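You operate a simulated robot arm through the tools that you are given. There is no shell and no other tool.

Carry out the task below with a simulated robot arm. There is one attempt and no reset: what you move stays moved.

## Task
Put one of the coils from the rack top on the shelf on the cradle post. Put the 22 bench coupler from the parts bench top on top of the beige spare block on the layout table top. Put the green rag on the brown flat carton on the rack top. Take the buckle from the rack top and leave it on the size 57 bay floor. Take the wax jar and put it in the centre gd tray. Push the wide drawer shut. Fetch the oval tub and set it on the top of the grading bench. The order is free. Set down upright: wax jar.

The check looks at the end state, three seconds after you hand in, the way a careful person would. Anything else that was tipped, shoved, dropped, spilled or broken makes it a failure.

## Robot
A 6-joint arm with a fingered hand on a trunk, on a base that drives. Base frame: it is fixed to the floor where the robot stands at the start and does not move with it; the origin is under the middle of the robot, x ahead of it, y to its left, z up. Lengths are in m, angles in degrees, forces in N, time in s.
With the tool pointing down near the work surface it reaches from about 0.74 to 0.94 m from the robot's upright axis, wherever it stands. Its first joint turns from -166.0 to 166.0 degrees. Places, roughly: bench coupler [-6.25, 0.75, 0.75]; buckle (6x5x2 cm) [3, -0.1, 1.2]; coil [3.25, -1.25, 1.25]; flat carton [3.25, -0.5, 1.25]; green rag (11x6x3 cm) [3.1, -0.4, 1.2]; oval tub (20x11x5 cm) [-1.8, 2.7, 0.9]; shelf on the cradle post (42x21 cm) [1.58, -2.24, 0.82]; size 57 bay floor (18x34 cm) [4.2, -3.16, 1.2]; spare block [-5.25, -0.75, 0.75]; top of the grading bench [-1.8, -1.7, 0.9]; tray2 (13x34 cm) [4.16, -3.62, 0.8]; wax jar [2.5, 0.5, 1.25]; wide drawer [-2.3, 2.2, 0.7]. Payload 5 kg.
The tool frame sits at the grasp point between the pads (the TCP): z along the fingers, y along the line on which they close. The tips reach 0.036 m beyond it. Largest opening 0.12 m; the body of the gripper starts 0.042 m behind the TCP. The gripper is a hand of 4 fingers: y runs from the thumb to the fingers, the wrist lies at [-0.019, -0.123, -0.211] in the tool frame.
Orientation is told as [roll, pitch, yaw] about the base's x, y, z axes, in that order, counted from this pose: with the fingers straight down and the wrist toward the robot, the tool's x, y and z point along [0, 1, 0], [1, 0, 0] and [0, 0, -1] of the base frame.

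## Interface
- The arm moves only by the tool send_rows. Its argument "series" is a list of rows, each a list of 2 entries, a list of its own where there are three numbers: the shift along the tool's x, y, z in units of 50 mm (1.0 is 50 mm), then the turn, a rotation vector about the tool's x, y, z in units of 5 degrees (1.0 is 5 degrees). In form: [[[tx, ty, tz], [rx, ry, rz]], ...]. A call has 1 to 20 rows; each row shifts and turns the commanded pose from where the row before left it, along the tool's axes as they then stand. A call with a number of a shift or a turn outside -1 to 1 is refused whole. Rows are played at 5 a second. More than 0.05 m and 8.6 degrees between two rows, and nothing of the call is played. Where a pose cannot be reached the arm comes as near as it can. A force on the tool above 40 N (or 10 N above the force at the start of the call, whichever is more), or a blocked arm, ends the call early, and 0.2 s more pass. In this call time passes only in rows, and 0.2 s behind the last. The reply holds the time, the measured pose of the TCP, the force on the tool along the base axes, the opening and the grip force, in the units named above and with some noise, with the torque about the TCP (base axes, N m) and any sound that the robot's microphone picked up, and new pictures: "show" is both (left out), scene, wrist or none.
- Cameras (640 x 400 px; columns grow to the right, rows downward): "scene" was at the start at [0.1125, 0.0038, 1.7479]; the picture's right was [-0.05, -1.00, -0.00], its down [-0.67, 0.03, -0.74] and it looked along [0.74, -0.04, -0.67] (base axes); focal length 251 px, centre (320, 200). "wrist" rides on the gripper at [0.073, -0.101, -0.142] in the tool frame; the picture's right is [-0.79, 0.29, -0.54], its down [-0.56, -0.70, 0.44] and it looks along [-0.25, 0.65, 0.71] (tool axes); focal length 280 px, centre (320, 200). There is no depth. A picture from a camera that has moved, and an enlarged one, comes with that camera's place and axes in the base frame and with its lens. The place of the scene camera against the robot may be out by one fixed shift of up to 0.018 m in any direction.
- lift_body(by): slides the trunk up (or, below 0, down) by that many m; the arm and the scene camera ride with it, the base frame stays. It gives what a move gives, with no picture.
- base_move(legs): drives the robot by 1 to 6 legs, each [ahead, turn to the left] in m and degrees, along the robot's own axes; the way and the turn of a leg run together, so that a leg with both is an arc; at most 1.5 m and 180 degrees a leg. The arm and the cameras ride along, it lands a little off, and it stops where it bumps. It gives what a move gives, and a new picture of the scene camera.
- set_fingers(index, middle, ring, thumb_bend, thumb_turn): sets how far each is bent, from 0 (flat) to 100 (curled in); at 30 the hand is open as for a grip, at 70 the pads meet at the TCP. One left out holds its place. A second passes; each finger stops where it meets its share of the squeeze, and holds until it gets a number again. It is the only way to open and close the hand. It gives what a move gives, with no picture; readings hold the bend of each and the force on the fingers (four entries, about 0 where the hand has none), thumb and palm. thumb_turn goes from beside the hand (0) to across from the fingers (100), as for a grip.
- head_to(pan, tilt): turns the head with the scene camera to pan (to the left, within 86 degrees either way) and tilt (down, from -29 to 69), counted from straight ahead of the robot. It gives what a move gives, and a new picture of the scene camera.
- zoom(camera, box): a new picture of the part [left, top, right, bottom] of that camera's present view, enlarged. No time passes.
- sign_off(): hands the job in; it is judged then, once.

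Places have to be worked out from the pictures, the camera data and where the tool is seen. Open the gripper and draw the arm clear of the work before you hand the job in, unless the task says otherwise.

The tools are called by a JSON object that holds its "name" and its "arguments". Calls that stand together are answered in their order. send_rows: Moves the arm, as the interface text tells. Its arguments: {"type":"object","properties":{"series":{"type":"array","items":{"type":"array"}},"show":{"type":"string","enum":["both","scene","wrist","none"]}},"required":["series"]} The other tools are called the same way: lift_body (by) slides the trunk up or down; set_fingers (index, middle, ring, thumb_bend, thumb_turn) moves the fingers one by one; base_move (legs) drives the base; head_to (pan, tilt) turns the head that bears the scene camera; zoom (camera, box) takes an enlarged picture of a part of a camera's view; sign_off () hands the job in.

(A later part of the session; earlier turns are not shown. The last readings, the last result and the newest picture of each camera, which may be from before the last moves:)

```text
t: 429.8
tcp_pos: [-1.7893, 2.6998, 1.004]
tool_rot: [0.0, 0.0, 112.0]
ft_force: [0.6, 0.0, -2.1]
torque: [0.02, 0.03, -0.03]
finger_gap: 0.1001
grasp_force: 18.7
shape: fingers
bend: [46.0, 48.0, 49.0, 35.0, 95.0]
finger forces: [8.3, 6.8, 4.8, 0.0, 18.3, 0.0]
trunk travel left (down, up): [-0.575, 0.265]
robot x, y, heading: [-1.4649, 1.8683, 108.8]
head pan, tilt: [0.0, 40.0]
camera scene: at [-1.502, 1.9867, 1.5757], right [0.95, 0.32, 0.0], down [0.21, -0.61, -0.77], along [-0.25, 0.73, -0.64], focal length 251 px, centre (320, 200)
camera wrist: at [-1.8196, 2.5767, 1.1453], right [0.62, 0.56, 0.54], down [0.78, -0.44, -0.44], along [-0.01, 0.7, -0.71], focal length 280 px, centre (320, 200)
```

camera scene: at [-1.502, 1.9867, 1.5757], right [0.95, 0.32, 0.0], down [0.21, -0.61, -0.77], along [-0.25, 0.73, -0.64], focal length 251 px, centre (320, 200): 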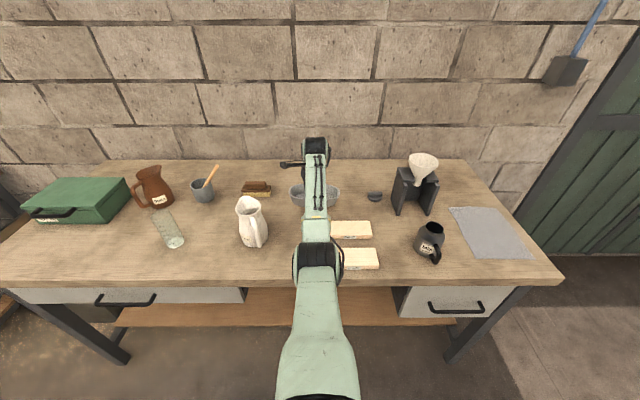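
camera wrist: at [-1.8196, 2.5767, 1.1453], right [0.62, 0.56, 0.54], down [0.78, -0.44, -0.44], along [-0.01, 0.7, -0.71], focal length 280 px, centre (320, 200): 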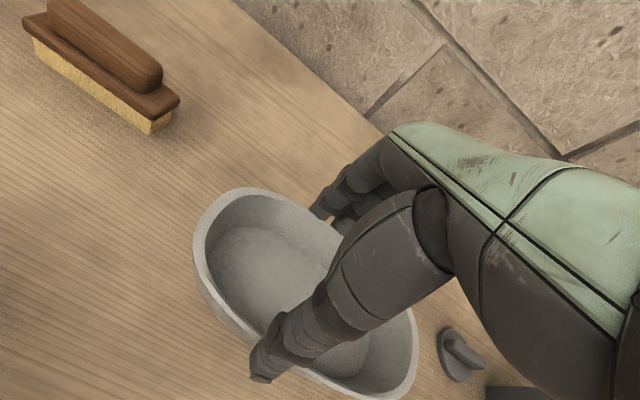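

The tub is off the bench and steady. I raise with the trunk and back away from the bench.

{"name": "lift_body", "arguments": {"by": 0.26}}

{"name": "base_move", "arguments": {"legs": [[-0.55, 0]]}}

{"name": "zoom", "arguments": {"camera": "wrist", "box": [0, 0, 640, 400]}}

```text
t: 432.4
tcp_pos: [-1.7897, 2.6989, 1.2629]
tool_rot: [0.0, 0.0, 111.9]
ft_force: [0.2, -0.7, -1.9]
torque: [0.0, 0.01, -0.01]
finger_gap: 0.0999
grasp_force: 18.8
shape: fingers
bend: [46.0, 48.0, 49.0, 35.0, 95.0]
finger forces: [8.2, 6.6, 4.8, 0.0, 18.0, 0.0]
trunk travel left (down, up): [-0.835, 0.005]
robot x, y, heading: [-1.463, 1.8682, 109.1]
head pan, tilt: [0.0, 40.0]
```

```text
t: 435.9
tcp_pos: [-1.6099, 2.1756, 1.2618]
tool_rot: [-0.1, 0.0, 111.7]
ft_force: [-0.4, 0.3, -1.7]
torque: [-0.02, 0.05, 0.04]
finger_gap: 0.1001
grasp_force: 19.6
shape: fingers
bend: [46.0, 48.0, 49.0, 35.0, 95.0]
finger forces: [8.1, 6.7, 4.7, 0.1, 18.0, 0.0]
trunk travel left (down, up): [-0.835, 0.005]
robot x, y, heading: [-1.2837, 1.345, 108.6]
head pan, tilt: [0.0, 40.0]
camera scene: at [-1.3239, 1.4633, 1.8356], right [0.95, 0.32, 0.0], down [0.21, -0.61, -0.77], along [-0.25, 0.73, -0.64], focal length 251 px, centre (320, 200)
```

scene: 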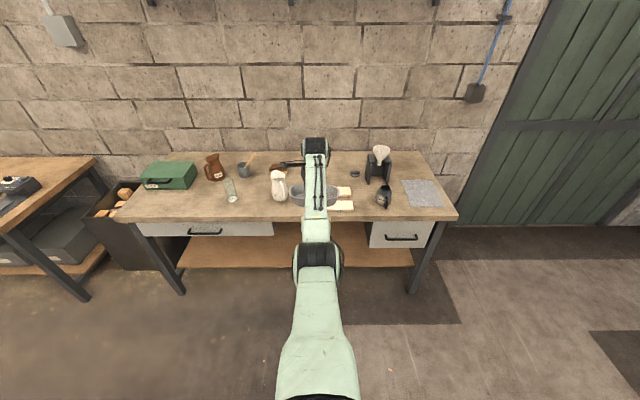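

```text
1.00 times, centred on (320, 200) of wrist (not enlarged: the box is as wide or as high as the picture)
camera zoom: at [-1.6396, 2.054, 1.4046], right [0.63, 0.56, 0.54], down [0.78, -0.44, -0.44], along [-0.01, 0.7, -0.71], focal length 280 px, centre (320, 200)
```

zoom: 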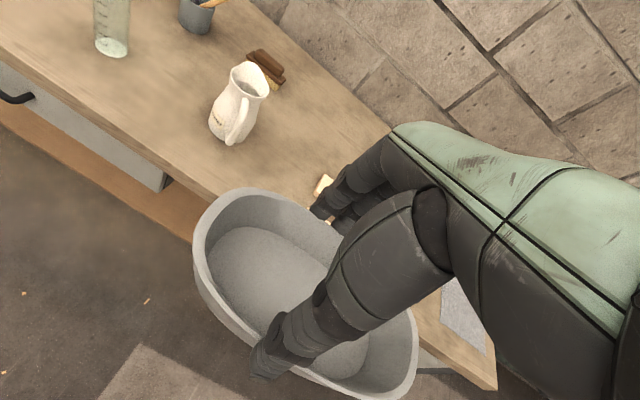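

Tub secure. I back straight down the corridor 1.5 m and turn left to face the grading bench side.

{"name": "base_move", "arguments": {"legs": [[-1.5, 0], [-0.4, 0], [0, 85]]}}

{"name": "head_to", "arguments": {"pan": 30, "tilt": 30}}

```text
t: 450.6
tcp_pos: [-1.5358, -0.6893, 1.2624]
tool_rot: [0.0, -0.2, -163.4]
ft_force: [0.6, -0.7, -1.2]
torque: [-0.02, 0.02, 0.03]
finger_gap: 0.0997
grasp_force: 18.2
shape: fingers
bend: [46.0, 49.0, 49.0, 35.0, 95.0]
finger forces: [8.0, 6.5, 4.5, 0.0, 17.8, 0.0]
trunk travel left (down, up): [-0.835, 0.005]
robot x, y, heading: [-0.6769, -0.4441, -166.5]
head pan, tilt: [0.0, 40.0]
camera scene: at [-0.7929, -0.4616, 1.8357], right [-0.23, 0.97, 0.0], down [0.63, 0.15, -0.77], along [-0.74, -0.18, -0.64], focal length 251 px, centre (320, 200)
```

scene: 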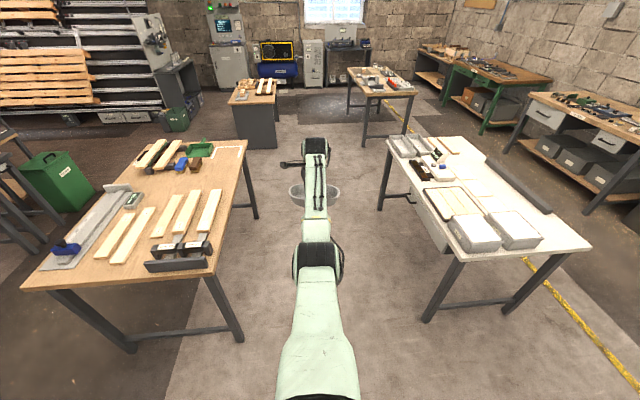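

```text
t: 451.5
tcp_pos: [-1.5369, -0.6894, 1.2632]
tool_rot: [0.0, 0.0, -163.5]
ft_force: [-0.3, -0.3, -1.9]
torque: [-0.03, 0.02, 0.01]
finger_gap: 0.0998
grasp_force: 18.0
shape: fingers
bend: [46.0, 49.0, 49.0, 35.0, 95.0]
finger forces: [8.0, 6.4, 4.4, 0.0, 17.7, 0.0]
trunk travel left (down, up): [-0.835, 0.005]
robot x, y, heading: [-0.6779, -0.4461, -166.6]
head pan, tilt: [30.0, 30.0]
camera scene: at [-0.776, -0.5039, 1.851], right [-0.69, 0.73, 0.0], down [0.36, 0.34, -0.87], along [-0.63, -0.59, -0.5], focal length 251 px, centre (320, 200)
```

scene: 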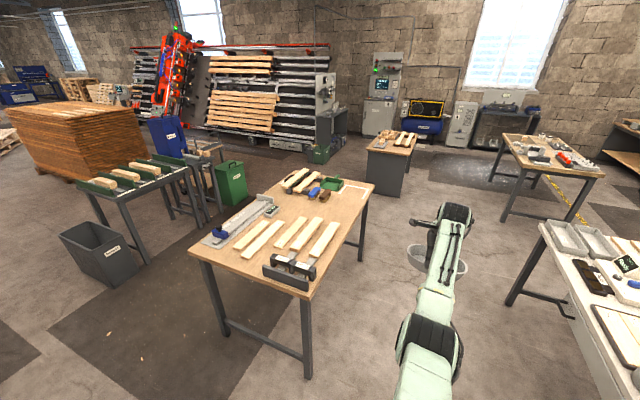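

That table with the graded sticks is the grading bench. I zoom in on its top to find free space.

{"name": "zoom", "arguments": {"camera": "scene", "box": [180, 155, 390, 300]}}

```text
2.76 times, centred on (285, 228) of scene
camera zoom: at [-0.776, -0.5039, 1.851], right [-0.69, 0.73, 0.0], down [0.36, 0.34, -0.87], along [-0.63, -0.59, -0.5], focal length 692 px, centre (417, 124)
```

zoom: 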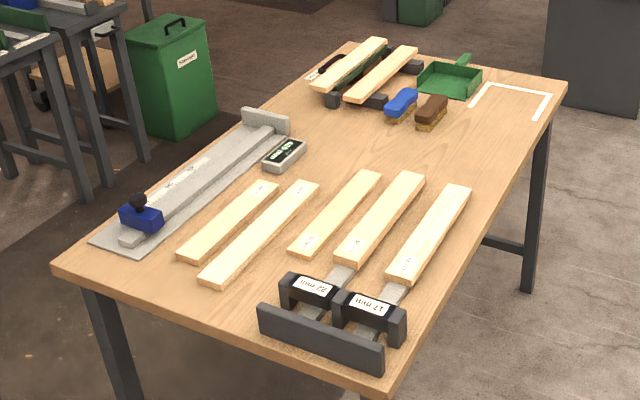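

Free space lies between the stick ends and the brushes/white outline, around (−1.95, −1.47). I'll approach from the corridor on the bench's long side: drive 1.55 m ahead and turn left to face the bench.

{"name": "base_move", "arguments": {"legs": [[0, -5], [1.5, 0], [0.06, 0], [0, 100]]}}

{"name": "head_to", "arguments": {"pan": 0, "tilt": 42}}

```text
t: 465.9
tcp_pos: [-1.9072, -1.5035, 1.2626]
tool_rot: [-0.1, -0.1, -68.7]
ft_force: [-0.2, -0.2, -1.9]
torque: [-0.03, -0.05, 0.03]
finger_gap: 0.0989
grasp_force: 17.9
shape: fingers
bend: [46.0, 49.0, 49.0, 35.0, 95.0]
finger forces: [7.7, 6.2, 4.1, 0.0, 17.3, 0.0]
trunk travel left (down, up): [-0.835, 0.005]
robot x, y, heading: [-2.2266, -0.6695, -71.9]
head pan, tilt: [30.0, 30.0]
camera scene: at [-2.1489, -0.7514, 1.851], right [-0.67, -0.75, 0.0], down [-0.37, 0.33, -0.87], along [0.65, -0.58, -0.5], focal length 251 px, centre (320, 200)
```

scene: 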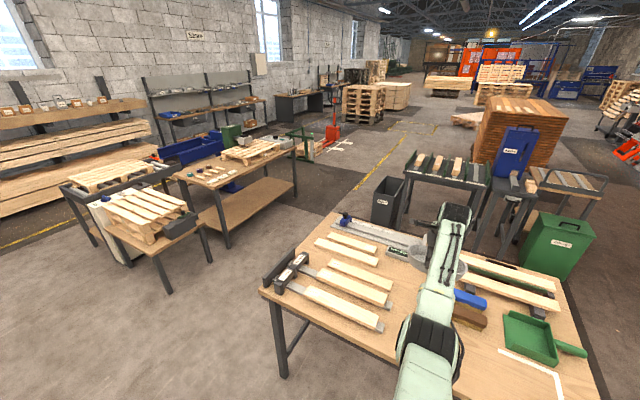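

```text
t: 466.8
tcp_pos: [-1.9073, -1.5035, 1.2621]
tool_rot: [0.0, -0.1, -68.7]
ft_force: [-0.6, -0.4, -1.7]
torque: [-0.01, -0.08, 0.02]
finger_gap: 0.0993
grasp_force: 17.7
shape: fingers
bend: [46.0, 49.0, 49.0, 35.0, 95.0]
finger forces: [7.9, 6.2, 4.0, 0.0, 17.2, 0.1]
trunk travel left (down, up): [-0.835, 0.005]
robot x, y, heading: [-2.2236, -0.6688, -71.5]
head pan, tilt: [0.0, 42.0]
camera scene: at [-2.19, -0.7705, 1.8328], right [-0.95, -0.31, 0.0], down [-0.21, 0.64, -0.74], along [0.23, -0.71, -0.67], focal length 251 px, centre (320, 200)
```

scene: 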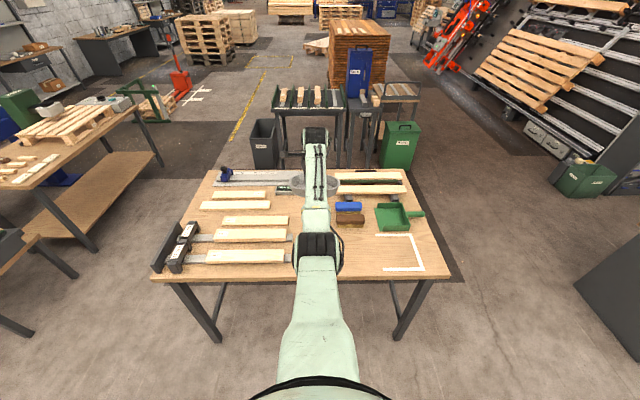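

Robot faces the bench squarely; the free patch spans about l −0.25…+0.11, f 0.67…0.95. I back 9 cm, shift the tub 10 cm right to centre on the patch, and lower the trunk 0.22 m.

{"name": "base_move", "arguments": {"legs": [[-0.09, 0]]}}

{"name": "send_rows", "arguments": {"series": [[[-0.7, 0, 0], [0, 0, 0]], [[-0.7, 0, 0], [0, 0, 0]], [[-0.7, 0, 0], [0, 0, 0]]], "show": "none"}}

{"name": "lift_body", "arguments": {"by": -0.22}}

{"name": "send_rows", "arguments": {"series": [[[0, 0, 0], [0, 0, 0]]]}}

```text
t: 467.9
tcp_pos: [-1.9338, -1.4195, 1.262]
tool_rot: [0.0, 0.0, -68.6]
ft_force: [-0.1, -0.1, -2.1]
torque: [-0.01, -0.04, 0.0]
finger_gap: 0.0992
grasp_force: 17.8
shape: fingers
bend: [46.0, 49.0, 49.0, 35.0, 95.0]
finger forces: [7.9, 6.3, 4.1, 0.1, 17.3, 0.0]
trunk travel left (down, up): [-0.835, 0.005]
robot x, y, heading: [-2.2505, -0.5874, -71.6]
head pan, tilt: [0.0, 42.0]
camera scene: at [-2.2174, -0.6878, 1.8326], right [-0.95, -0.31, 0.0], down [-0.21, 0.64, -0.74], along [0.23, -0.7, -0.67], focal length 251 px, centre (320, 200)
```

scene: 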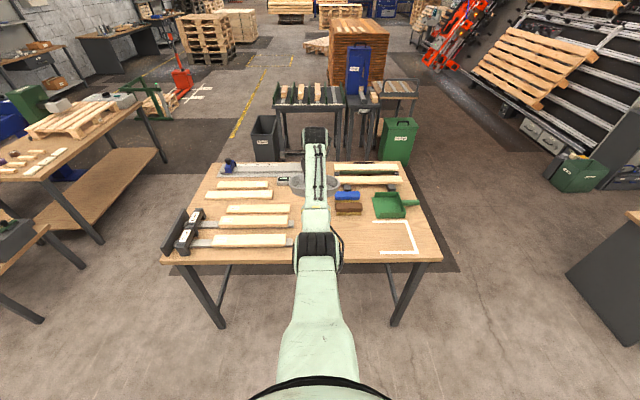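

```text
t: 468.8
tcp_pos: [-2.0347, -1.457, 1.2637]
tool_rot: [0.1, -0.1, -68.6]
ft_force: [-0.4, 0.2, -1.4]
torque: [-0.02, 0.0, -0.03]
finger_gap: 0.0987
grasp_force: 17.5
shape: fingers
bend: [46.0, 49.0, 50.0, 35.0, 95.0]
finger forces: [7.7, 6.3, 4.1, 0.1, 17.3, 0.0]
trunk travel left (down, up): [-0.835, 0.005]
robot x, y, heading: [-2.2531, -0.5869, -71.6]
head pan, tilt: [0.0, 42.0]
```

```text
t: 471.1
tcp_pos: [-2.0323, -1.4562, 1.0418]
tool_rot: [0.0, 0.0, -68.7]
ft_force: [-0.6, -0.8, -2.0]
torque: [-0.02, -0.01, -0.01]
finger_gap: 0.0988
grasp_force: 17.5
shape: fingers
bend: [46.0, 49.0, 50.0, 35.0, 95.0]
finger forces: [7.7, 6.2, 4.1, 0.1, 17.2, 0.0]
trunk travel left (down, up): [-0.615, 0.225]
robot x, y, heading: [-2.2501, -0.5878, -71.5]
head pan, tilt: [0.0, 42.0]
```

```text
t: 471.5
tcp_pos: [-2.033, -1.4563, 1.0425]
tool_rot: [0.0, 0.0, -68.7]
ft_force: [0.4, -0.3, -1.5]
torque: [0.0, -0.04, -0.01]
finger_gap: 0.0991
grasp_force: 17.2
shape: fingers
bend: [46.0, 49.0, 50.0, 35.0, 95.0]
finger forces: [7.7, 6.3, 4.1, 0.0, 17.2, 0.0]
trunk travel left (down, up): [-0.615, 0.225]
robot x, y, heading: [-2.2546, -0.586, -71.6]
head pan, tilt: [0.0, 42.0]
camera scene: at [-2.2181, -0.6861, 1.6127], right [-0.95, -0.31, 0.0], down [-0.21, 0.64, -0.74], along [0.23, -0.71, -0.67], focal length 251 px, centre (320, 200)
camera wrist: at [-2.0028, -1.337, 1.1843], right [-0.63, -0.56, 0.54], down [-0.78, 0.45, -0.44], along [0.0, -0.7, -0.71], focal length 280 px, centre (320, 200)
```

scene: 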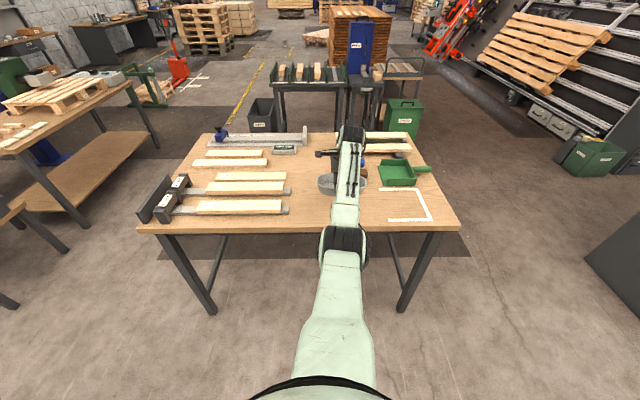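
wrist: 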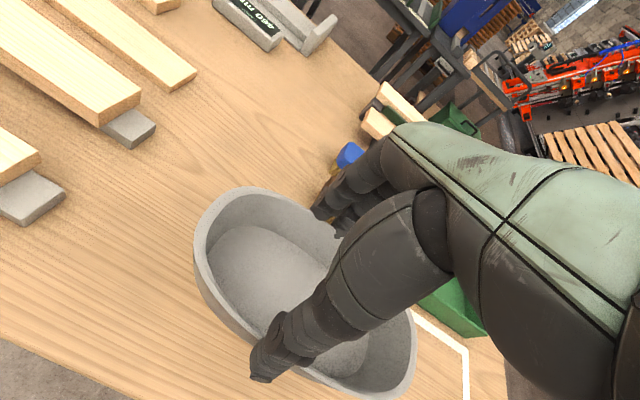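

The tub is over clear wood, about 12 cm from the outline and clear of the brushes. I lower it to just above the surface.

{"name": "send_rows", "arguments": {"series": [[[0, 0, 0.6], [0, 0, 0]], [[0, 0, 0.5], [0, 0, 0]], [[0, 0, 0.4], [0, 0, 0]]], "show": "wrist"}}

{"name": "send_rows", "arguments": {"series": [[[0, 0, 0.1], [0, 0, 0]], [[0, 0, 0.1], [0, 0, 0]]], "show": "none"}}

```text
t: 472.3
tcp_pos: [-2.033, -1.4581, 0.9673]
tool_rot: [0.0, -0.1, -68.6]
ft_force: [0.2, -0.6, -1.7]
torque: [-0.03, -0.03, 0.01]
finger_gap: 0.099
grasp_force: 17.5
shape: fingers
bend: [46.0, 49.0, 50.0, 35.0, 95.0]
finger forces: [7.8, 6.1, 4.0, 0.1, 17.0, 0.1]
trunk travel left (down, up): [-0.615, 0.225]
robot x, y, heading: [-2.2568, -0.5822, -71.9]
head pan, tilt: [0.0, 42.0]
camera wrist: at [-2.0031, -1.3375, 1.1091], right [-0.63, -0.56, 0.54], down [-0.78, 0.45, -0.44], along [0.0, -0.7, -0.71], focal length 280 px, centre (320, 200)
```

wrist: 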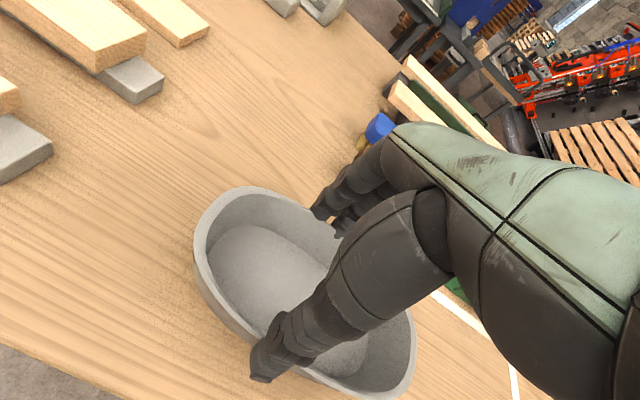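

```text
t: 472.9
tcp_pos: [-2.0331, -1.4567, 0.9562]
tool_rot: [0.0, -0.1, -68.7]
ft_force: [0.0, -0.1, -1.2]
torque: [0.0, 0.01, 0.0]
finger_gap: 0.0991
grasp_force: 17.9
shape: fingers
bend: [46.0, 49.0, 50.0, 35.0, 95.0]
finger forces: [7.7, 6.3, 4.0, 0.1, 16.9, 0.1]
trunk travel left (down, up): [-0.615, 0.225]
robot x, y, heading: [-2.253, -0.5854, -71.8]
head pan, tilt: [0.0, 42.0]
```

Still hanging free; I continue in 4 mm steps until touch-down.

{"name": "send_rows", "arguments": {"series": [[[0, 0, 0.08], [0, 0, 0]]], "show": "none"}}

{"name": "send_rows", "arguments": {"series": [[[0, 0, 0.08], [0, 0, 0]]], "show": "none"}}

{"name": "send_rows", "arguments": {"series": [[[0, 0, 0.08], [0, 0, 0]]], "show": "none"}}

```text
t: 473.3
tcp_pos: [-2.0332, -1.457, 0.953]
tool_rot: [0.0, -0.1, -68.7]
ft_force: [0.1, 0.1, -1.2]
torque: [-0.04, -0.02, -0.02]
finger_gap: 0.0991
grasp_force: 17.6
shape: fingers
bend: [46.0, 49.0, 50.0, 35.0, 95.0]
finger forces: [7.7, 6.3, 4.0, 0.0, 16.9, 0.0]
trunk travel left (down, up): [-0.615, 0.225]
robot x, y, heading: [-2.2511, -0.5843, -71.8]
head pan, tilt: [0.0, 42.0]
```

```text
t: 473.7
tcp_pos: [-2.0336, -1.4577, 0.9486]
tool_rot: [0.0, 0.0, -68.7]
ft_force: [0.5, 0.7, -1.9]
torque: [-0.01, -0.05, 0.02]
finger_gap: 0.0992
grasp_force: 17.5
shape: fingers
bend: [46.0, 49.0, 50.0, 35.0, 95.0]
finger forces: [7.7, 6.2, 4.0, 0.0, 16.9, 0.1]
trunk travel left (down, up): [-0.615, 0.225]
robot x, y, heading: [-2.2519, -0.5863, -71.9]
head pan, tilt: [0.0, 42.0]
```

```text
t: 474.1
tcp_pos: [-2.0338, -1.4564, 0.946]
tool_rot: [0.0, 0.1, -68.7]
ft_force: [-0.2, -0.5, -2.1]
torque: [-0.01, -0.03, 0.01]
finger_gap: 0.0991
grasp_force: 17.7
shape: fingers
bend: [46.0, 49.0, 50.0, 35.0, 95.0]
finger forces: [7.7, 6.2, 4.0, 0.1, 16.8, 0.1]
trunk travel left (down, up): [-0.615, 0.225]
robot x, y, heading: [-2.2525, -0.5887, -72.0]
head pan, tilt: [0.0, 42.0]
```

No touch yet at 0.946; I keep lowering.

{"name": "send_rows", "arguments": {"series": [[[0, 0, 0.1], [0, 0, 0]], [[0, 0, 0.1], [0, 0, 0]]], "show": "none"}}

{"name": "send_rows", "arguments": {"series": [[[0, 0, 0.1], [0, 0, 0]]], "show": "wrist"}}

```text
t: 474.7
tcp_pos: [-2.0342, -1.457, 0.9348]
tool_rot: [0.0, -0.1, -68.7]
ft_force: [-0.6, 0.1, -0.5]
torque: [-0.01, 0.03, 0.0]
finger_gap: 0.0988
grasp_force: 18.1
shape: fingers
bend: [46.0, 49.0, 50.0, 35.0, 95.0]
finger forces: [7.8, 6.1, 5.2, 0.0, 17.1, 0.0]
trunk travel left (down, up): [-0.615, 0.225]
robot x, y, heading: [-2.2561, -0.5859, -71.7]
head pan, tilt: [0.0, 42.0]
```

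```text
t: 475.1
tcp_pos: [-2.0327, -1.4568, 0.9338]
tool_rot: [0.0, -0.4, -68.7]
ft_force: [1.0, 0.8, 7.8]
torque: [-0.27, 0.06, -0.02]
finger_gap: 0.0988
grasp_force: 19.3
shape: fingers
bend: [46.0, 49.0, 49.0, 35.0, 95.0]
finger forces: [7.7, 5.8, 6.1, 0.1, 18.9, 0.0]
trunk travel left (down, up): [-0.615, 0.225]
robot x, y, heading: [-2.2549, -0.585, -71.9]
head pan, tilt: [0.0, 42.0]
camera wrist: at [-2.0028, -1.336, 1.0748], right [-0.63, -0.55, 0.54], down [-0.78, 0.45, -0.45], along [0.0, -0.7, -0.71], focal length 280 px, centre (320, 200)
```

wrist: 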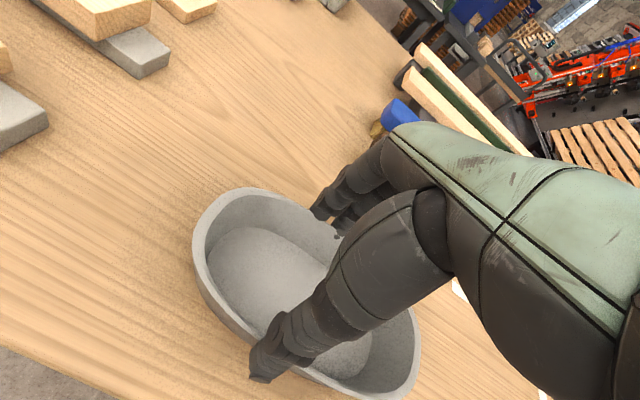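

Touch-down at z≈0.934. I release the fingers gradually and lift the hand away.

{"name": "send_rows", "arguments": {"series": [[[0, 0, -0.05], [0, 0, 0]]], "show": "none"}}

{"name": "set_fingers", "arguments": {"index": 34, "middle": 34, "ring": 34, "thumb_bend": 30}}

{"name": "set_fingers", "arguments": {"index": 20, "middle": 20, "ring": 20, "thumb_bend": 20}}

{"name": "send_rows", "arguments": {"series": [[[0, 0, -0.4], [0, 0, 0]], [[0, 0, -0.8], [0, 0, 0]], [[0, 0, -0.8], [0, 0, 0]], [[0, 0, -0.8], [0, 0, 0]]]}}

```text
t: 475.5
tcp_pos: [-2.0335, -1.4566, 0.934]
tool_rot: [0.0, -0.1, -68.6]
ft_force: [1.9, -2.0, 4.9]
torque: [-0.35, 0.03, 0.12]
finger_gap: 0.0986
grasp_force: 19.1
shape: fingers
bend: [46.0, 49.0, 49.0, 35.0, 95.0]
finger forces: [8.2, 6.6, 6.5, 0.0, 16.7, 0.1]
trunk travel left (down, up): [-0.615, 0.225]
robot x, y, heading: [-2.2528, -0.5835, -71.9]
head pan, tilt: [0.0, 42.0]
```

```text
t: 476.5
tcp_pos: [-2.0327, -1.4565, 0.9324]
tool_rot: [0.0, -0.2, -68.6]
ft_force: [-0.3, 0.8, 0.4]
torque: [0.0, 0.01, 0.01]
finger_gap: 0.1179
grasp_force: 0.1
shape: fingers
bend: [34.0, 34.0, 34.0, 30.0, 97.0]
finger forces: [0.0, 0.0, 0.0, 0.0, 0.4, 0.0]
trunk travel left (down, up): [-0.615, 0.225]
robot x, y, heading: [-2.252, -0.5884, -72.1]
head pan, tilt: [0.0, 42.0]
```

```text
t: 477.5
tcp_pos: [-2.0332, -1.4564, 0.9333]
tool_rot: [0.0, 0.0, -68.7]
ft_force: [0.0, -0.6, 0.6]
torque: [-0.01, 0.0, -0.02]
finger_gap: 0.1503
grasp_force: 0.1
shape: fingers
bend: [20.0, 20.0, 20.0, 20.0, 97.0]
finger forces: [0.0, 0.1, 0.1, 0.0, 0.0, 0.0]
trunk travel left (down, up): [-0.615, 0.225]
robot x, y, heading: [-2.2518, -0.5848, -71.7]
head pan, tilt: [0.0, 42.0]
```

```text
t: 478.5
tcp_pos: [-2.0329, -1.4566, 1.073]
tool_rot: [0.1, -0.1, -68.6]
ft_force: [0.0, -0.2, 0.9]
torque: [-0.03, 0.0, -0.04]
finger_gap: 0.1506
grasp_force: 0.0
shape: fingers
bend: [20.0, 20.0, 20.0, 20.0, 97.0]
finger forces: [0.0, 0.0, 0.1, 0.1, 0.1, 0.0]
trunk travel left (down, up): [-0.615, 0.225]
robot x, y, heading: [-2.2533, -0.5854, -71.6]
head pan, tilt: [0.0, 42.0]
camera scene: at [-2.2184, -0.6848, 1.6128], right [-0.95, -0.31, 0.0], down [-0.21, 0.63, -0.74], along [0.23, -0.71, -0.67], focal length 251 px, centre (320, 200)
camera wrist: at [-2.0024, -1.3366, 1.215], right [-0.63, -0.56, 0.54], down [-0.78, 0.45, -0.44], along [0.0, -0.7, -0.71], focal length 280 px, centre (320, 200)
```

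scene: 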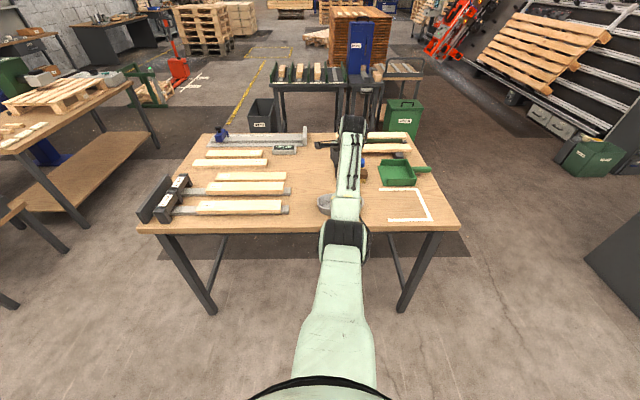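
wrist: 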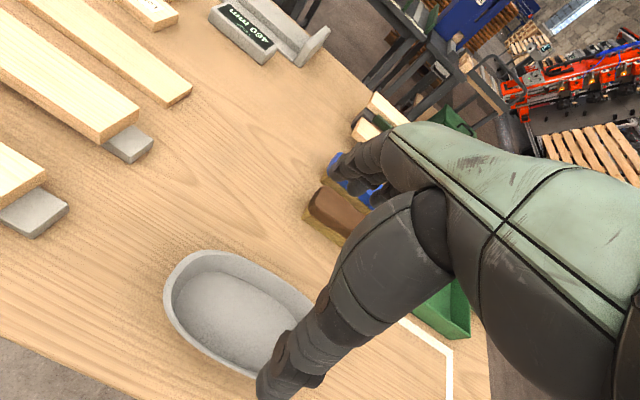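

The tub stands upright on the grading bench. Last item: the coupler. I raise the arm, back off slightly and turn to drive toward the layout table and parts bench.

{"name": "lift_body", "arguments": {"by": 0.225}}

{"name": "send_rows", "arguments": {"series": [[[0, 0, -0.8], [0, 0, 0]], [[0, 0, -0.8], [0, 0, 0]], [[0, 0, -0.8], [0, 0, 0]]], "show": "none"}}

{"name": "base_move", "arguments": {"legs": [[-0.05, 0], [0, -107]]}}

{"name": "head_to", "arguments": {"pan": 0, "tilt": 25}}

```text
t: 480.9
tcp_pos: [-2.0321, -1.4583, 1.297]
tool_rot: [-0.1, 0.1, -68.8]
ft_force: [-0.1, -0.4, -0.1]
torque: [0.01, -0.02, -0.04]
finger_gap: 0.1504
grasp_force: 0.1
shape: fingers
bend: [20.0, 20.0, 20.0, 20.0, 97.0]
finger forces: [0.0, 0.0, 0.1, 0.0, 0.0, 0.1]
trunk travel left (down, up): [-0.84, 0.0]
robot x, y, heading: [-2.2549, -0.5874, -71.9]
head pan, tilt: [0.0, 42.0]
```

```text
t: 481.6
tcp_pos: [-2.0328, -1.4568, 1.417]
tool_rot: [0.0, 0.0, -68.7]
ft_force: [0.3, -0.3, -0.4]
torque: [-0.01, -0.01, 0.01]
finger_gap: 0.1502
grasp_force: 0.1
shape: fingers
bend: [20.0, 20.0, 20.0, 20.0, 97.0]
finger forces: [0.0, 0.1, 0.0, 0.1, 0.0, 0.0]
trunk travel left (down, up): [-0.84, 0.0]
robot x, y, heading: [-2.2537, -0.5879, -71.8]
head pan, tilt: [0.0, 42.0]
```

```text
t: 488.0
tcp_pos: [-3.1662, -0.4857, 1.4173]
tool_rot: [0.0, -0.2, -176.2]
ft_force: [0.5, -0.2, -0.8]
torque: [0.0, 0.05, -0.03]
finger_gap: 0.1507
grasp_force: 0.1
shape: fingers
bend: [20.0, 20.0, 20.0, 20.0, 97.0]
finger forces: [0.0, 0.1, 0.1, 0.1, 0.0, 0.1]
trunk travel left (down, up): [-0.84, 0.0]
robot x, y, heading: [-2.2674, -0.543, -179.2]
head pan, tilt: [0.0, 42.0]
camera scene: at [-2.3832, -0.5321, 1.8377], right [-0.01, 1.0, 0.0], down [0.67, 0.01, -0.74], along [-0.74, -0.01, -0.67], focal length 251 px, centre (320, 200)
```

scene: 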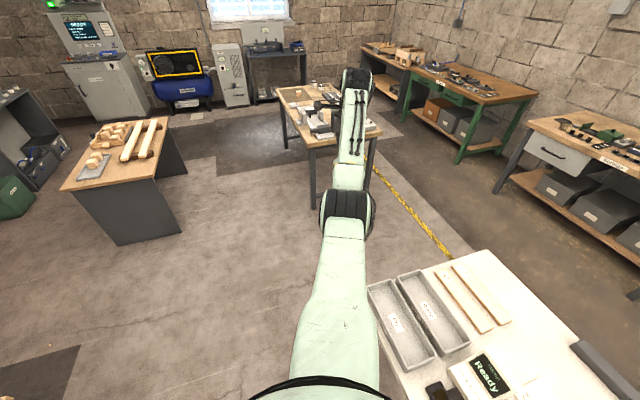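

```text
t: 488.8
tcp_pos: [-3.1661, -0.4869, 1.4164]
tool_rot: [0.0, -0.2, -176.3]
ft_force: [0.3, 0.5, -0.6]
torque: [0.01, -0.04, -0.01]
finger_gap: 0.1505
grasp_force: 0.1
shape: fingers
bend: [20.0, 20.0, 20.0, 20.0, 97.0]
finger forces: [0.0, 0.1, 0.0, 0.0, 0.0, 0.0]
trunk travel left (down, up): [-0.84, 0.0]
robot x, y, heading: [-2.2669, -0.5376, -179.4]
head pan, tilt: [0.0, 25.0]
camera scene: at [-2.3917, -0.5319, 1.8639], right [-0.01, 1.0, 0.0], down [0.42, 0.01, -0.91], along [-0.91, -0.01, -0.42], focal length 251 px, centre (320, 200)
```

scene: 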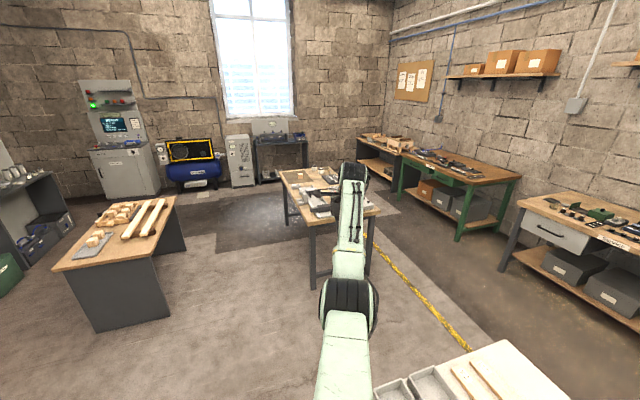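

I zoom on the layout table ahead and the benches at the right to find the coupler and the beige block.

{"name": "zoom", "arguments": {"camera": "scene", "box": [270, 150, 390, 225]}}

{"name": "zoom", "arguments": {"camera": "scene", "box": [350, 120, 530, 232]}}

```text
5.33 times, centred on (330, 188) of scene
camera zoom: at [-2.3917, -0.5319, 1.8639], right [-0.01, 1.0, 0.0], down [0.42, 0.01, -0.91], along [-0.91, -0.01, -0.42], focal length 1339 px, centre (267, 267)
```

zoom: 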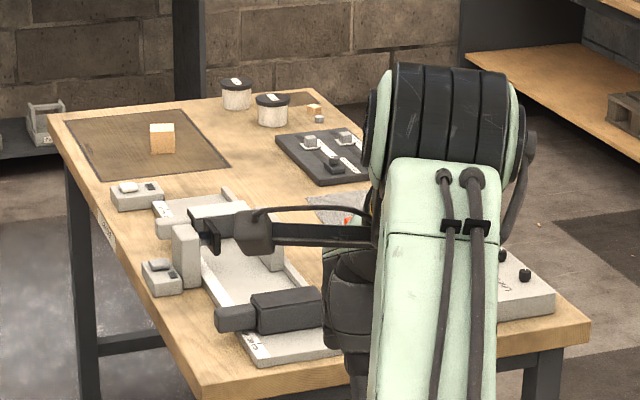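

```text
3.56 times, centred on (440, 176) of scene
camera zoom: at [-2.3917, -0.5319, 1.8639], right [-0.01, 1.0, 0.0], down [0.42, 0.01, -0.91], along [-0.91, -0.01, -0.42], focal length 892 px, centre (-107, 285)
```

zoom: 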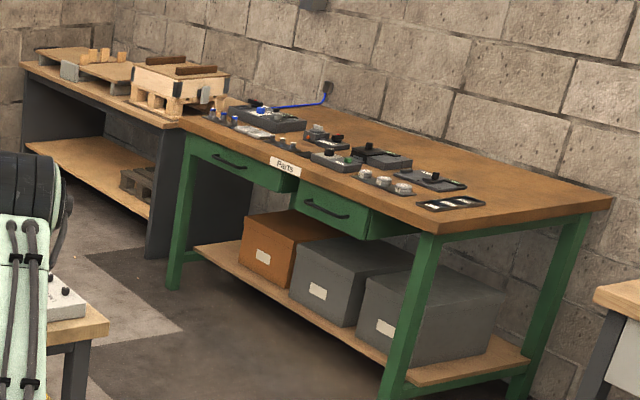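

The green bench is labelled "Parts" and the beige cube sits on the layout table's dark pad. I route around: past the white table, into the corridor in front of the parts bench.

{"name": "base_move", "arguments": {"legs": [[0, 15.6], [1.12, 0], [0, -90], [1.5, 0]]}}

{"name": "head_to", "arguments": {"pan": 50, "tilt": 25}}

```text
t: 508.4
tcp_pos: [-3.9478, 1.4624, 1.4171]
tool_rot: [0.0, 0.0, 108.9]
ft_force: [-0.2, -0.5, 0.3]
torque: [0.0, -0.01, -0.02]
finger_gap: 0.1504
grasp_force: 0.0
shape: fingers
bend: [20.0, 20.0, 20.0, 20.0, 97.0]
finger forces: [0.0, 0.1, 0.0, 0.0, 0.0, 0.0]
trunk travel left (down, up): [-0.84, 0.0]
robot x, y, heading: [-3.7649, 0.5816, 105.6]
head pan, tilt: [0.0, 25.0]
camera scene: at [-3.7995, 0.708, 1.8641], right [0.96, 0.27, 0.0], down [0.11, -0.41, -0.91], along [-0.25, 0.87, -0.42], focal length 251 px, centre (320, 200)
```

scene: 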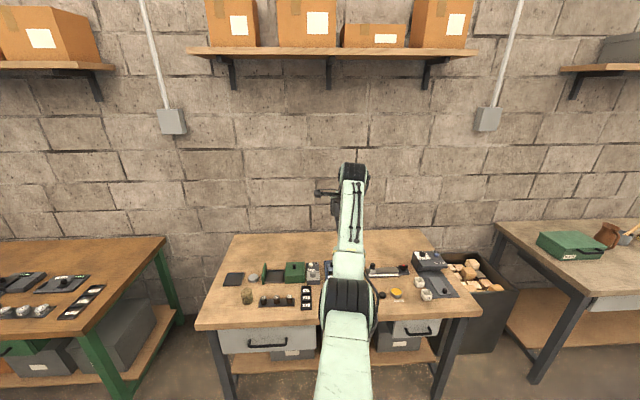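

```text
t: 509.6
tcp_pos: [-3.9475, 1.4624, 1.4172]
tool_rot: [0.0, -0.1, 108.7]
ft_force: [0.5, 0.1, -0.2]
torque: [0.03, 0.02, 0.01]
finger_gap: 0.1508
grasp_force: 0.0
shape: fingers
bend: [20.0, 20.0, 20.0, 20.0, 97.0]
finger forces: [0.0, 0.0, 0.0, 0.0, 0.0, 0.0]
trunk travel left (down, up): [-0.84, 0.0]
robot x, y, heading: [-3.7681, 0.5755, 105.7]
head pan, tilt: [50.0, 25.0]
camera scene: at [-3.8585, 0.6575, 1.864], right [0.41, 0.91, 0.0], down [0.39, -0.17, -0.91], along [-0.83, 0.37, -0.42], focal length 251 px, centre (320, 200)
```

scene: 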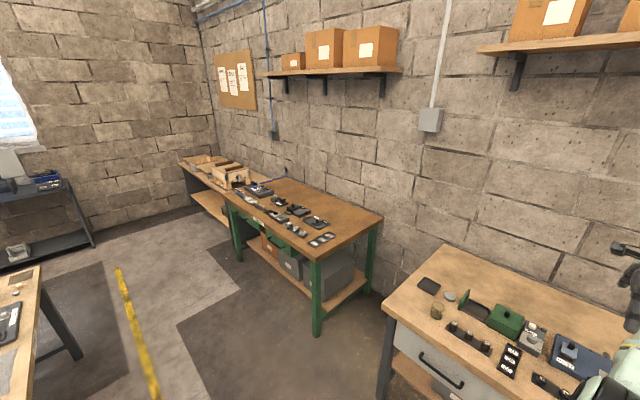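

I zoom in on the parts bench from here.

{"name": "zoom", "arguments": {"camera": "scene", "box": [170, 140, 390, 278]}}

```text
2.90 times, centred on (280, 209) of scene
camera zoom: at [-3.8585, 0.6575, 1.864], right [0.41, 0.91, 0.0], down [0.39, -0.17, -0.91], along [-0.83, 0.37, -0.42], focal length 728 px, centre (436, 174)
```

zoom: 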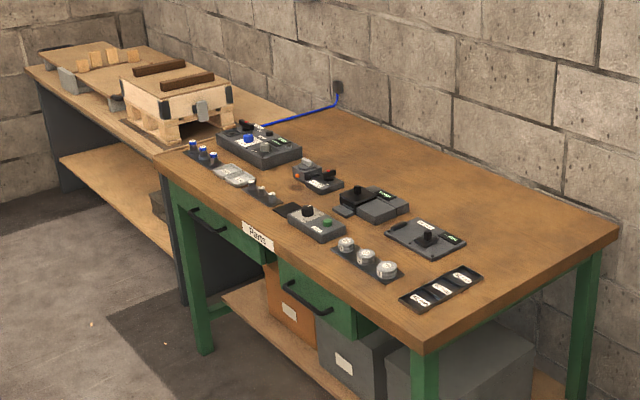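

The couplers are likely the small blue-capped pieces in the black holder at the bench's left end. I drive along the corridor to that end and face the bench.

{"name": "base_move", "arguments": {"legs": [[0, 90.6], [1.4, 0], [0.6, 0], [0, -90]]}}

{"name": "head_to", "arguments": {"pan": 10, "tilt": 40}}

```text
t: 529.6
tcp_pos: [-5.8573, 0.9374, 1.4171]
tool_rot: [0.1, -0.1, 108.0]
ft_force: [-0.7, 0.5, 0.2]
torque: [0.0, -0.01, 0.01]
finger_gap: 0.1506
grasp_force: 0.1
shape: fingers
bend: [20.0, 20.0, 20.0, 20.0, 97.0]
finger forces: [0.0, 0.0, 0.1, 0.0, 0.0, 0.0]
trunk travel left (down, up): [-0.84, 0.0]
robot x, y, heading: [-5.6898, 0.055, 104.7]
head pan, tilt: [50.0, 25.0]
camera scene: at [-5.7804, 0.1316, 1.864], right [0.42, 0.91, 0.0], down [0.38, -0.18, -0.91], along [-0.82, 0.38, -0.42], focal length 251 px, centre (320, 200)
```

scene: 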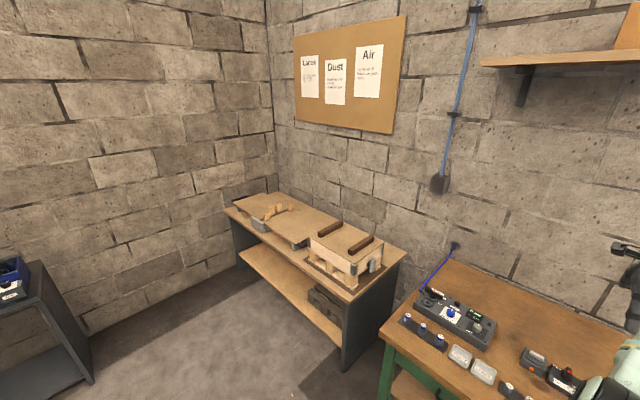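

```text
t: 530.7
tcp_pos: [-5.8581, 0.937, 1.4164]
tool_rot: [0.0, -0.2, 108.0]
ft_force: [-0.7, -0.2, -0.1]
torque: [0.02, 0.01, 0.0]
finger_gap: 0.1506
grasp_force: 0.1
shape: fingers
bend: [20.0, 20.0, 20.0, 20.0, 97.0]
finger forces: [0.0, 0.0, 0.0, 0.0, 0.0, 0.0]
trunk travel left (down, up): [-0.84, 0.0]
robot x, y, heading: [-5.6852, 0.0534, 105.2]
head pan, tilt: [10.0, 40.0]
camera scene: at [-5.733, 0.1696, 1.8407], right [0.91, 0.42, 0.0], down [0.27, -0.58, -0.77], along [-0.32, 0.69, -0.64], focal length 251 px, centre (320, 200)
```

scene: 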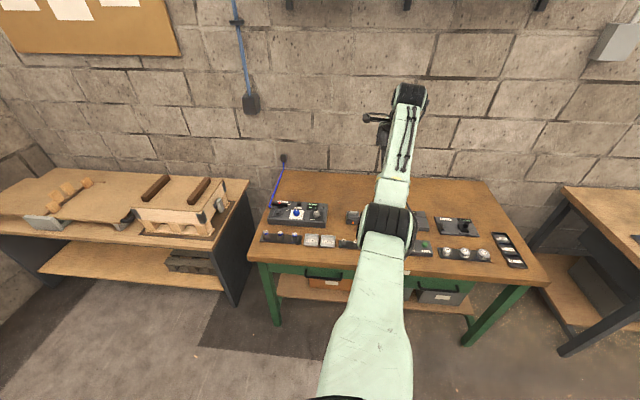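

I zoom on the small parts near the bench's left front.

{"name": "zoom", "arguments": {"camera": "scene", "box": [250, 190, 360, 259]}}

{"name": "zoom", "arguments": {"camera": "scene", "box": [340, 190, 530, 275]}}

{"name": "zoom", "arguments": {"camera": "wrist", "box": [0, 0, 640, 400]}}

```text
5.80 times, centred on (305, 224) of scene
camera zoom: at [-5.733, 0.1696, 1.8407], right [0.91, 0.42, 0.0], down [0.27, -0.58, -0.77], along [-0.32, 0.69, -0.64], focal length 1455 px, centre (407, 58)
```

zoom: 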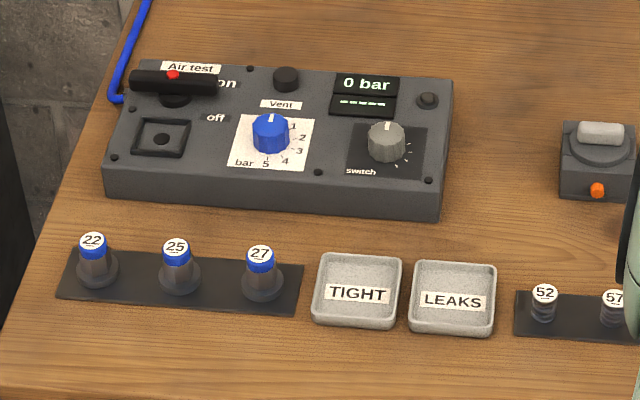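

```text
3.37 times, centred on (435, 232) of scene
camera zoom: at [-5.733, 0.1696, 1.8407], right [0.91, 0.42, 0.0], down [0.27, -0.58, -0.77], along [-0.32, 0.69, -0.64], focal length 845 px, centre (-67, 90)
```

zoom: 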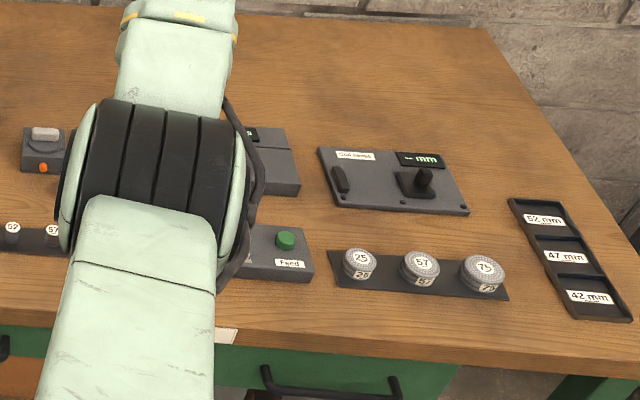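

```text
1.00 times, centred on (320, 200) of wrist (not enlarged: the box is as wide or as high as the picture)
camera zoom: at [-5.8961, 0.8182, 1.5594], right [0.66, 0.52, 0.54], down [0.75, -0.49, -0.44], along [0.04, 0.7, -0.71], focal length 280 px, centre (320, 200)
```

zoom: 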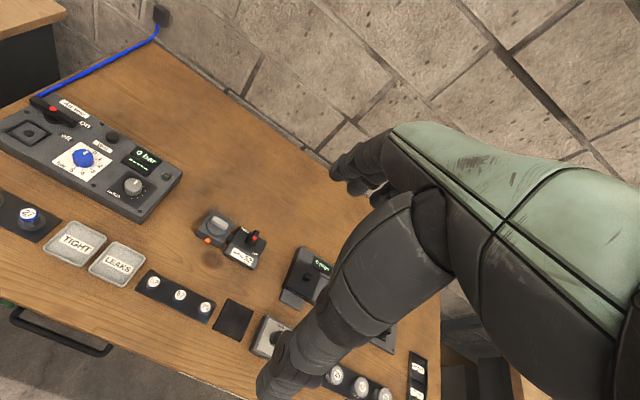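

The 22 coupler is the leftmost of three on a dark strip (≈(−6.34, 0.83)). I shift the robot 0.37 m left so it is straight ahead.

{"name": "base_move", "arguments": {"legs": [[0, 91], [0.37, 0], [0, -90]]}}

{"name": "head_to", "arguments": {"pan": 0, "tilt": 42}}

{"name": "zoom", "arguments": {"camera": "wrist", "box": [0, 0, 640, 400]}}

```text
t: 542.4
tcp_pos: [-6.2336, 0.8285, 1.4165]
tool_rot: [0.0, -0.1, 109.5]
ft_force: [-0.3, -0.4, 0.5]
torque: [-0.03, -0.02, -0.03]
finger_gap: 0.1503
grasp_force: 0.0
shape: fingers
bend: [20.0, 20.0, 20.0, 20.0, 97.0]
finger forces: [0.0, 0.1, 0.0, 0.0, 0.0, 0.0]
trunk travel left (down, up): [-0.84, 0.0]
robot x, y, heading: [-6.0411, -0.0473, 106.6]
head pan, tilt: [10.0, 40.0]
camera scene: at [-6.0876, 0.0641, 1.8407], right [0.89, 0.45, 0.0], down [0.29, -0.58, -0.77], along [-0.34, 0.69, -0.64], focal length 251 px, centre (320, 200)
```

scene: 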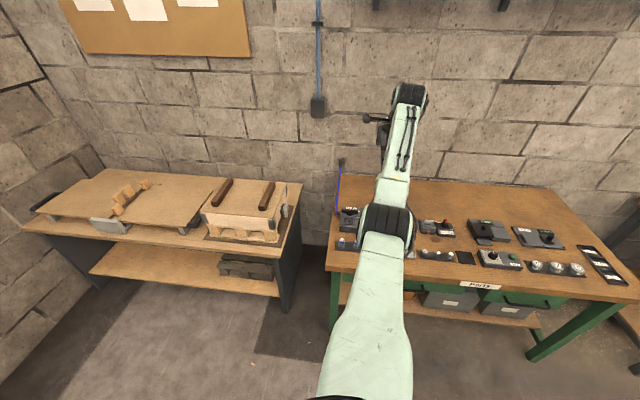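

```text
t: 543.1
tcp_pos: [-6.2332, 0.8277, 1.4171]
tool_rot: [0.0, -0.1, 109.5]
ft_force: [0.1, -0.1, 0.1]
torque: [0.01, 0.04, -0.01]
finger_gap: 0.1503
grasp_force: 0.0
shape: fingers
bend: [20.0, 20.0, 20.0, 20.0, 97.0]
finger forces: [0.1, 0.1, 0.1, 0.0, 0.0, 0.0]
trunk travel left (down, up): [-0.84, 0.0]
robot x, y, heading: [-6.0438, -0.049, 106.5]
head pan, tilt: [0.0, 42.0]
camera scene: at [-6.0733, 0.0682, 1.8378], right [0.96, 0.28, 0.0], down [0.19, -0.64, -0.74], along [-0.21, 0.71, -0.67], focal length 251 px, centre (320, 200)
```

scene: 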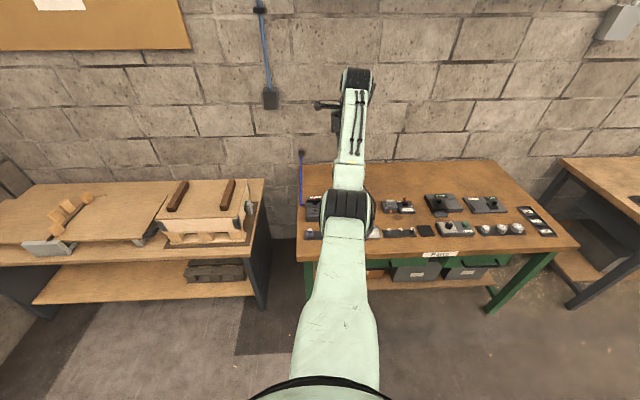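

```text
1.00 times, centred on (320, 200) of wrist (not enlarged: the box is as wide or as high as the picture)
camera zoom: at [-6.2679, 0.7081, 1.5593], right [0.65, 0.54, 0.54], down [0.76, -0.47, -0.44], along [0.02, 0.7, -0.71], focal length 280 px, centre (320, 200)
```

zoom: 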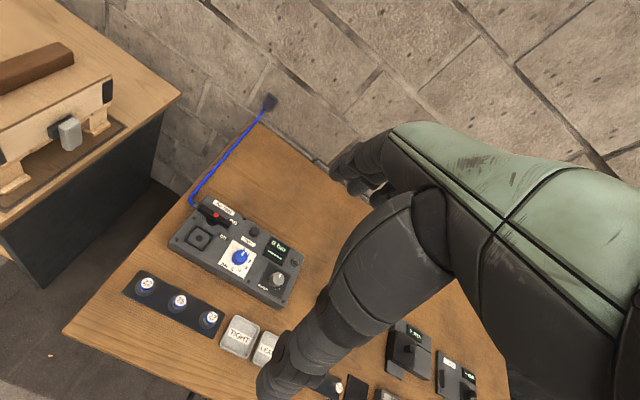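

The 22 coupler's cap is at about (−6.353, 0.828), next one 7 cm to its right. I move 6 cm closer, pre-shape the hand to a 7 cm opening, lower the trunk and move over it.

{"name": "base_move", "arguments": {"legs": [[0.06, 0]]}}

{"name": "set_fingers", "arguments": {"index": 48, "middle": 48, "ring": 48, "thumb_bend": 48}}

{"name": "lift_body", "arguments": {"by": -0.25}}

{"name": "send_rows", "arguments": {"series": [[[0.8, -0.13, 0], [0, 0, 0]], [[0.8, -0.13, 0], [0, 0, 0]], [[0.72, -0.13, 0], [0, 0, 0]]]}}

```text
t: 544.1
tcp_pos: [-6.2475, 0.877, 1.4245]
tool_rot: [0.0, -0.6, 109.5]
ft_force: [-0.2, -1.1, 0.7]
torque: [0.1, 0.02, -0.01]
finger_gap: 0.1505
grasp_force: 0.1
shape: fingers
bend: [20.0, 20.0, 20.0, 20.0, 97.0]
finger forces: [0.0, 0.1, 0.1, 0.1, 0.0, 0.0]
trunk travel left (down, up): [-0.84, 0.0]
robot x, y, heading: [-6.0566, 0.0065, 106.3]
head pan, tilt: [0.0, 42.0]
camera scene: at [-6.0869, 0.1134, 1.8387], right [0.96, 0.28, 0.0], down [0.19, -0.64, -0.75], along [-0.21, 0.72, -0.66], focal length 251 px, centre (320, 200)
```

scene: 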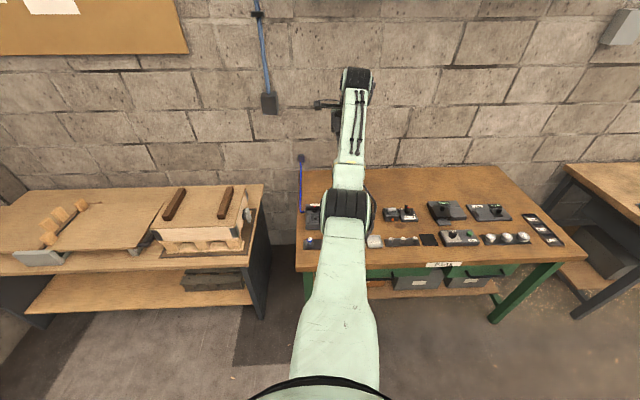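

```text
t: 545.1
tcp_pos: [-6.2503, 0.888, 1.417]
tool_rot: [0.1, -0.2, 109.5]
ft_force: [-0.9, -0.1, 0.0]
torque: [0.01, -0.03, 0.03]
finger_gap: 0.0711
grasp_force: 0.0
shape: fingers
bend: [48.0, 48.0, 48.0, 48.0, 97.0]
finger forces: [0.0, 0.0, 0.1, 0.1, 0.0, 0.0]
trunk travel left (down, up): [-0.84, 0.0]
robot x, y, heading: [-6.0582, 0.0059, 106.3]
head pan, tilt: [0.0, 42.0]
```

```text
t: 547.6
tcp_pos: [-6.2498, 0.8863, 1.1675]
tool_rot: [0.0, -0.2, 109.5]
ft_force: [0.4, 0.6, 0.4]
torque: [0.01, -0.01, 0.03]
finger_gap: 0.0711
grasp_force: 0.1
shape: fingers
bend: [48.0, 48.0, 48.0, 48.0, 97.0]
finger forces: [0.1, 0.0, 0.1, 0.0, 0.1, 0.1]
trunk travel left (down, up): [-0.59, 0.25]
robot x, y, heading: [-6.0542, 0.009, 106.6]
head pan, tilt: [0.0, 42.0]
```

```text
t: 548.5
tcp_pos: [-6.3542, 0.8286, 1.1688]
tool_rot: [-0.1, -0.1, 109.4]
ft_force: [0.1, -0.8, -0.3]
torque: [0.04, -0.04, -0.05]
finger_gap: 0.0708
grasp_force: 0.1
shape: fingers
bend: [48.0, 48.0, 48.0, 48.0, 98.0]
finger forces: [0.0, 0.1, 0.0, 0.1, 0.0, 0.0]
trunk travel left (down, up): [-0.59, 0.25]
robot x, y, heading: [-6.0571, 0.0063, 106.3]
head pan, tilt: [0.0, 42.0]
camera scene: at [-6.092, 0.1244, 1.5878], right [0.96, 0.28, 0.0], down [0.19, -0.64, -0.74], along [-0.21, 0.71, -0.67], focal length 251 px, centre (320, 200)
camera wrist: at [-6.3894, 0.7064, 1.3099], right [0.65, 0.53, 0.54], down [0.76, -0.47, -0.44], along [0.02, 0.7, -0.71], focal length 280 px, centre (320, 200)
```

scene: 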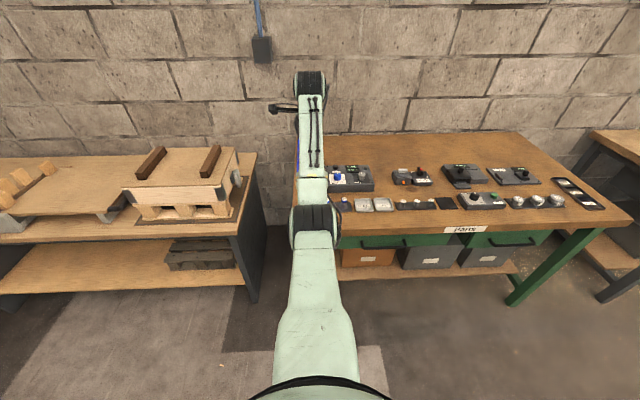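
wrist: 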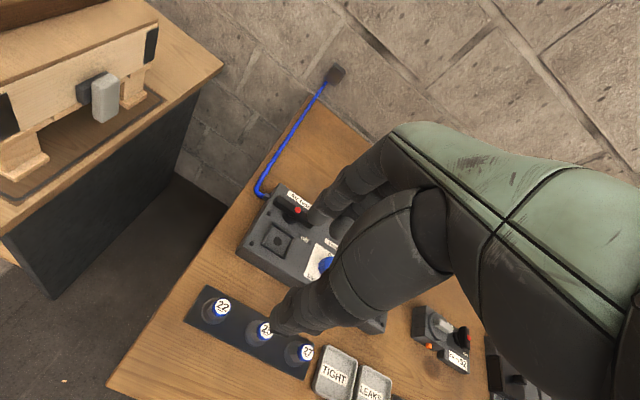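

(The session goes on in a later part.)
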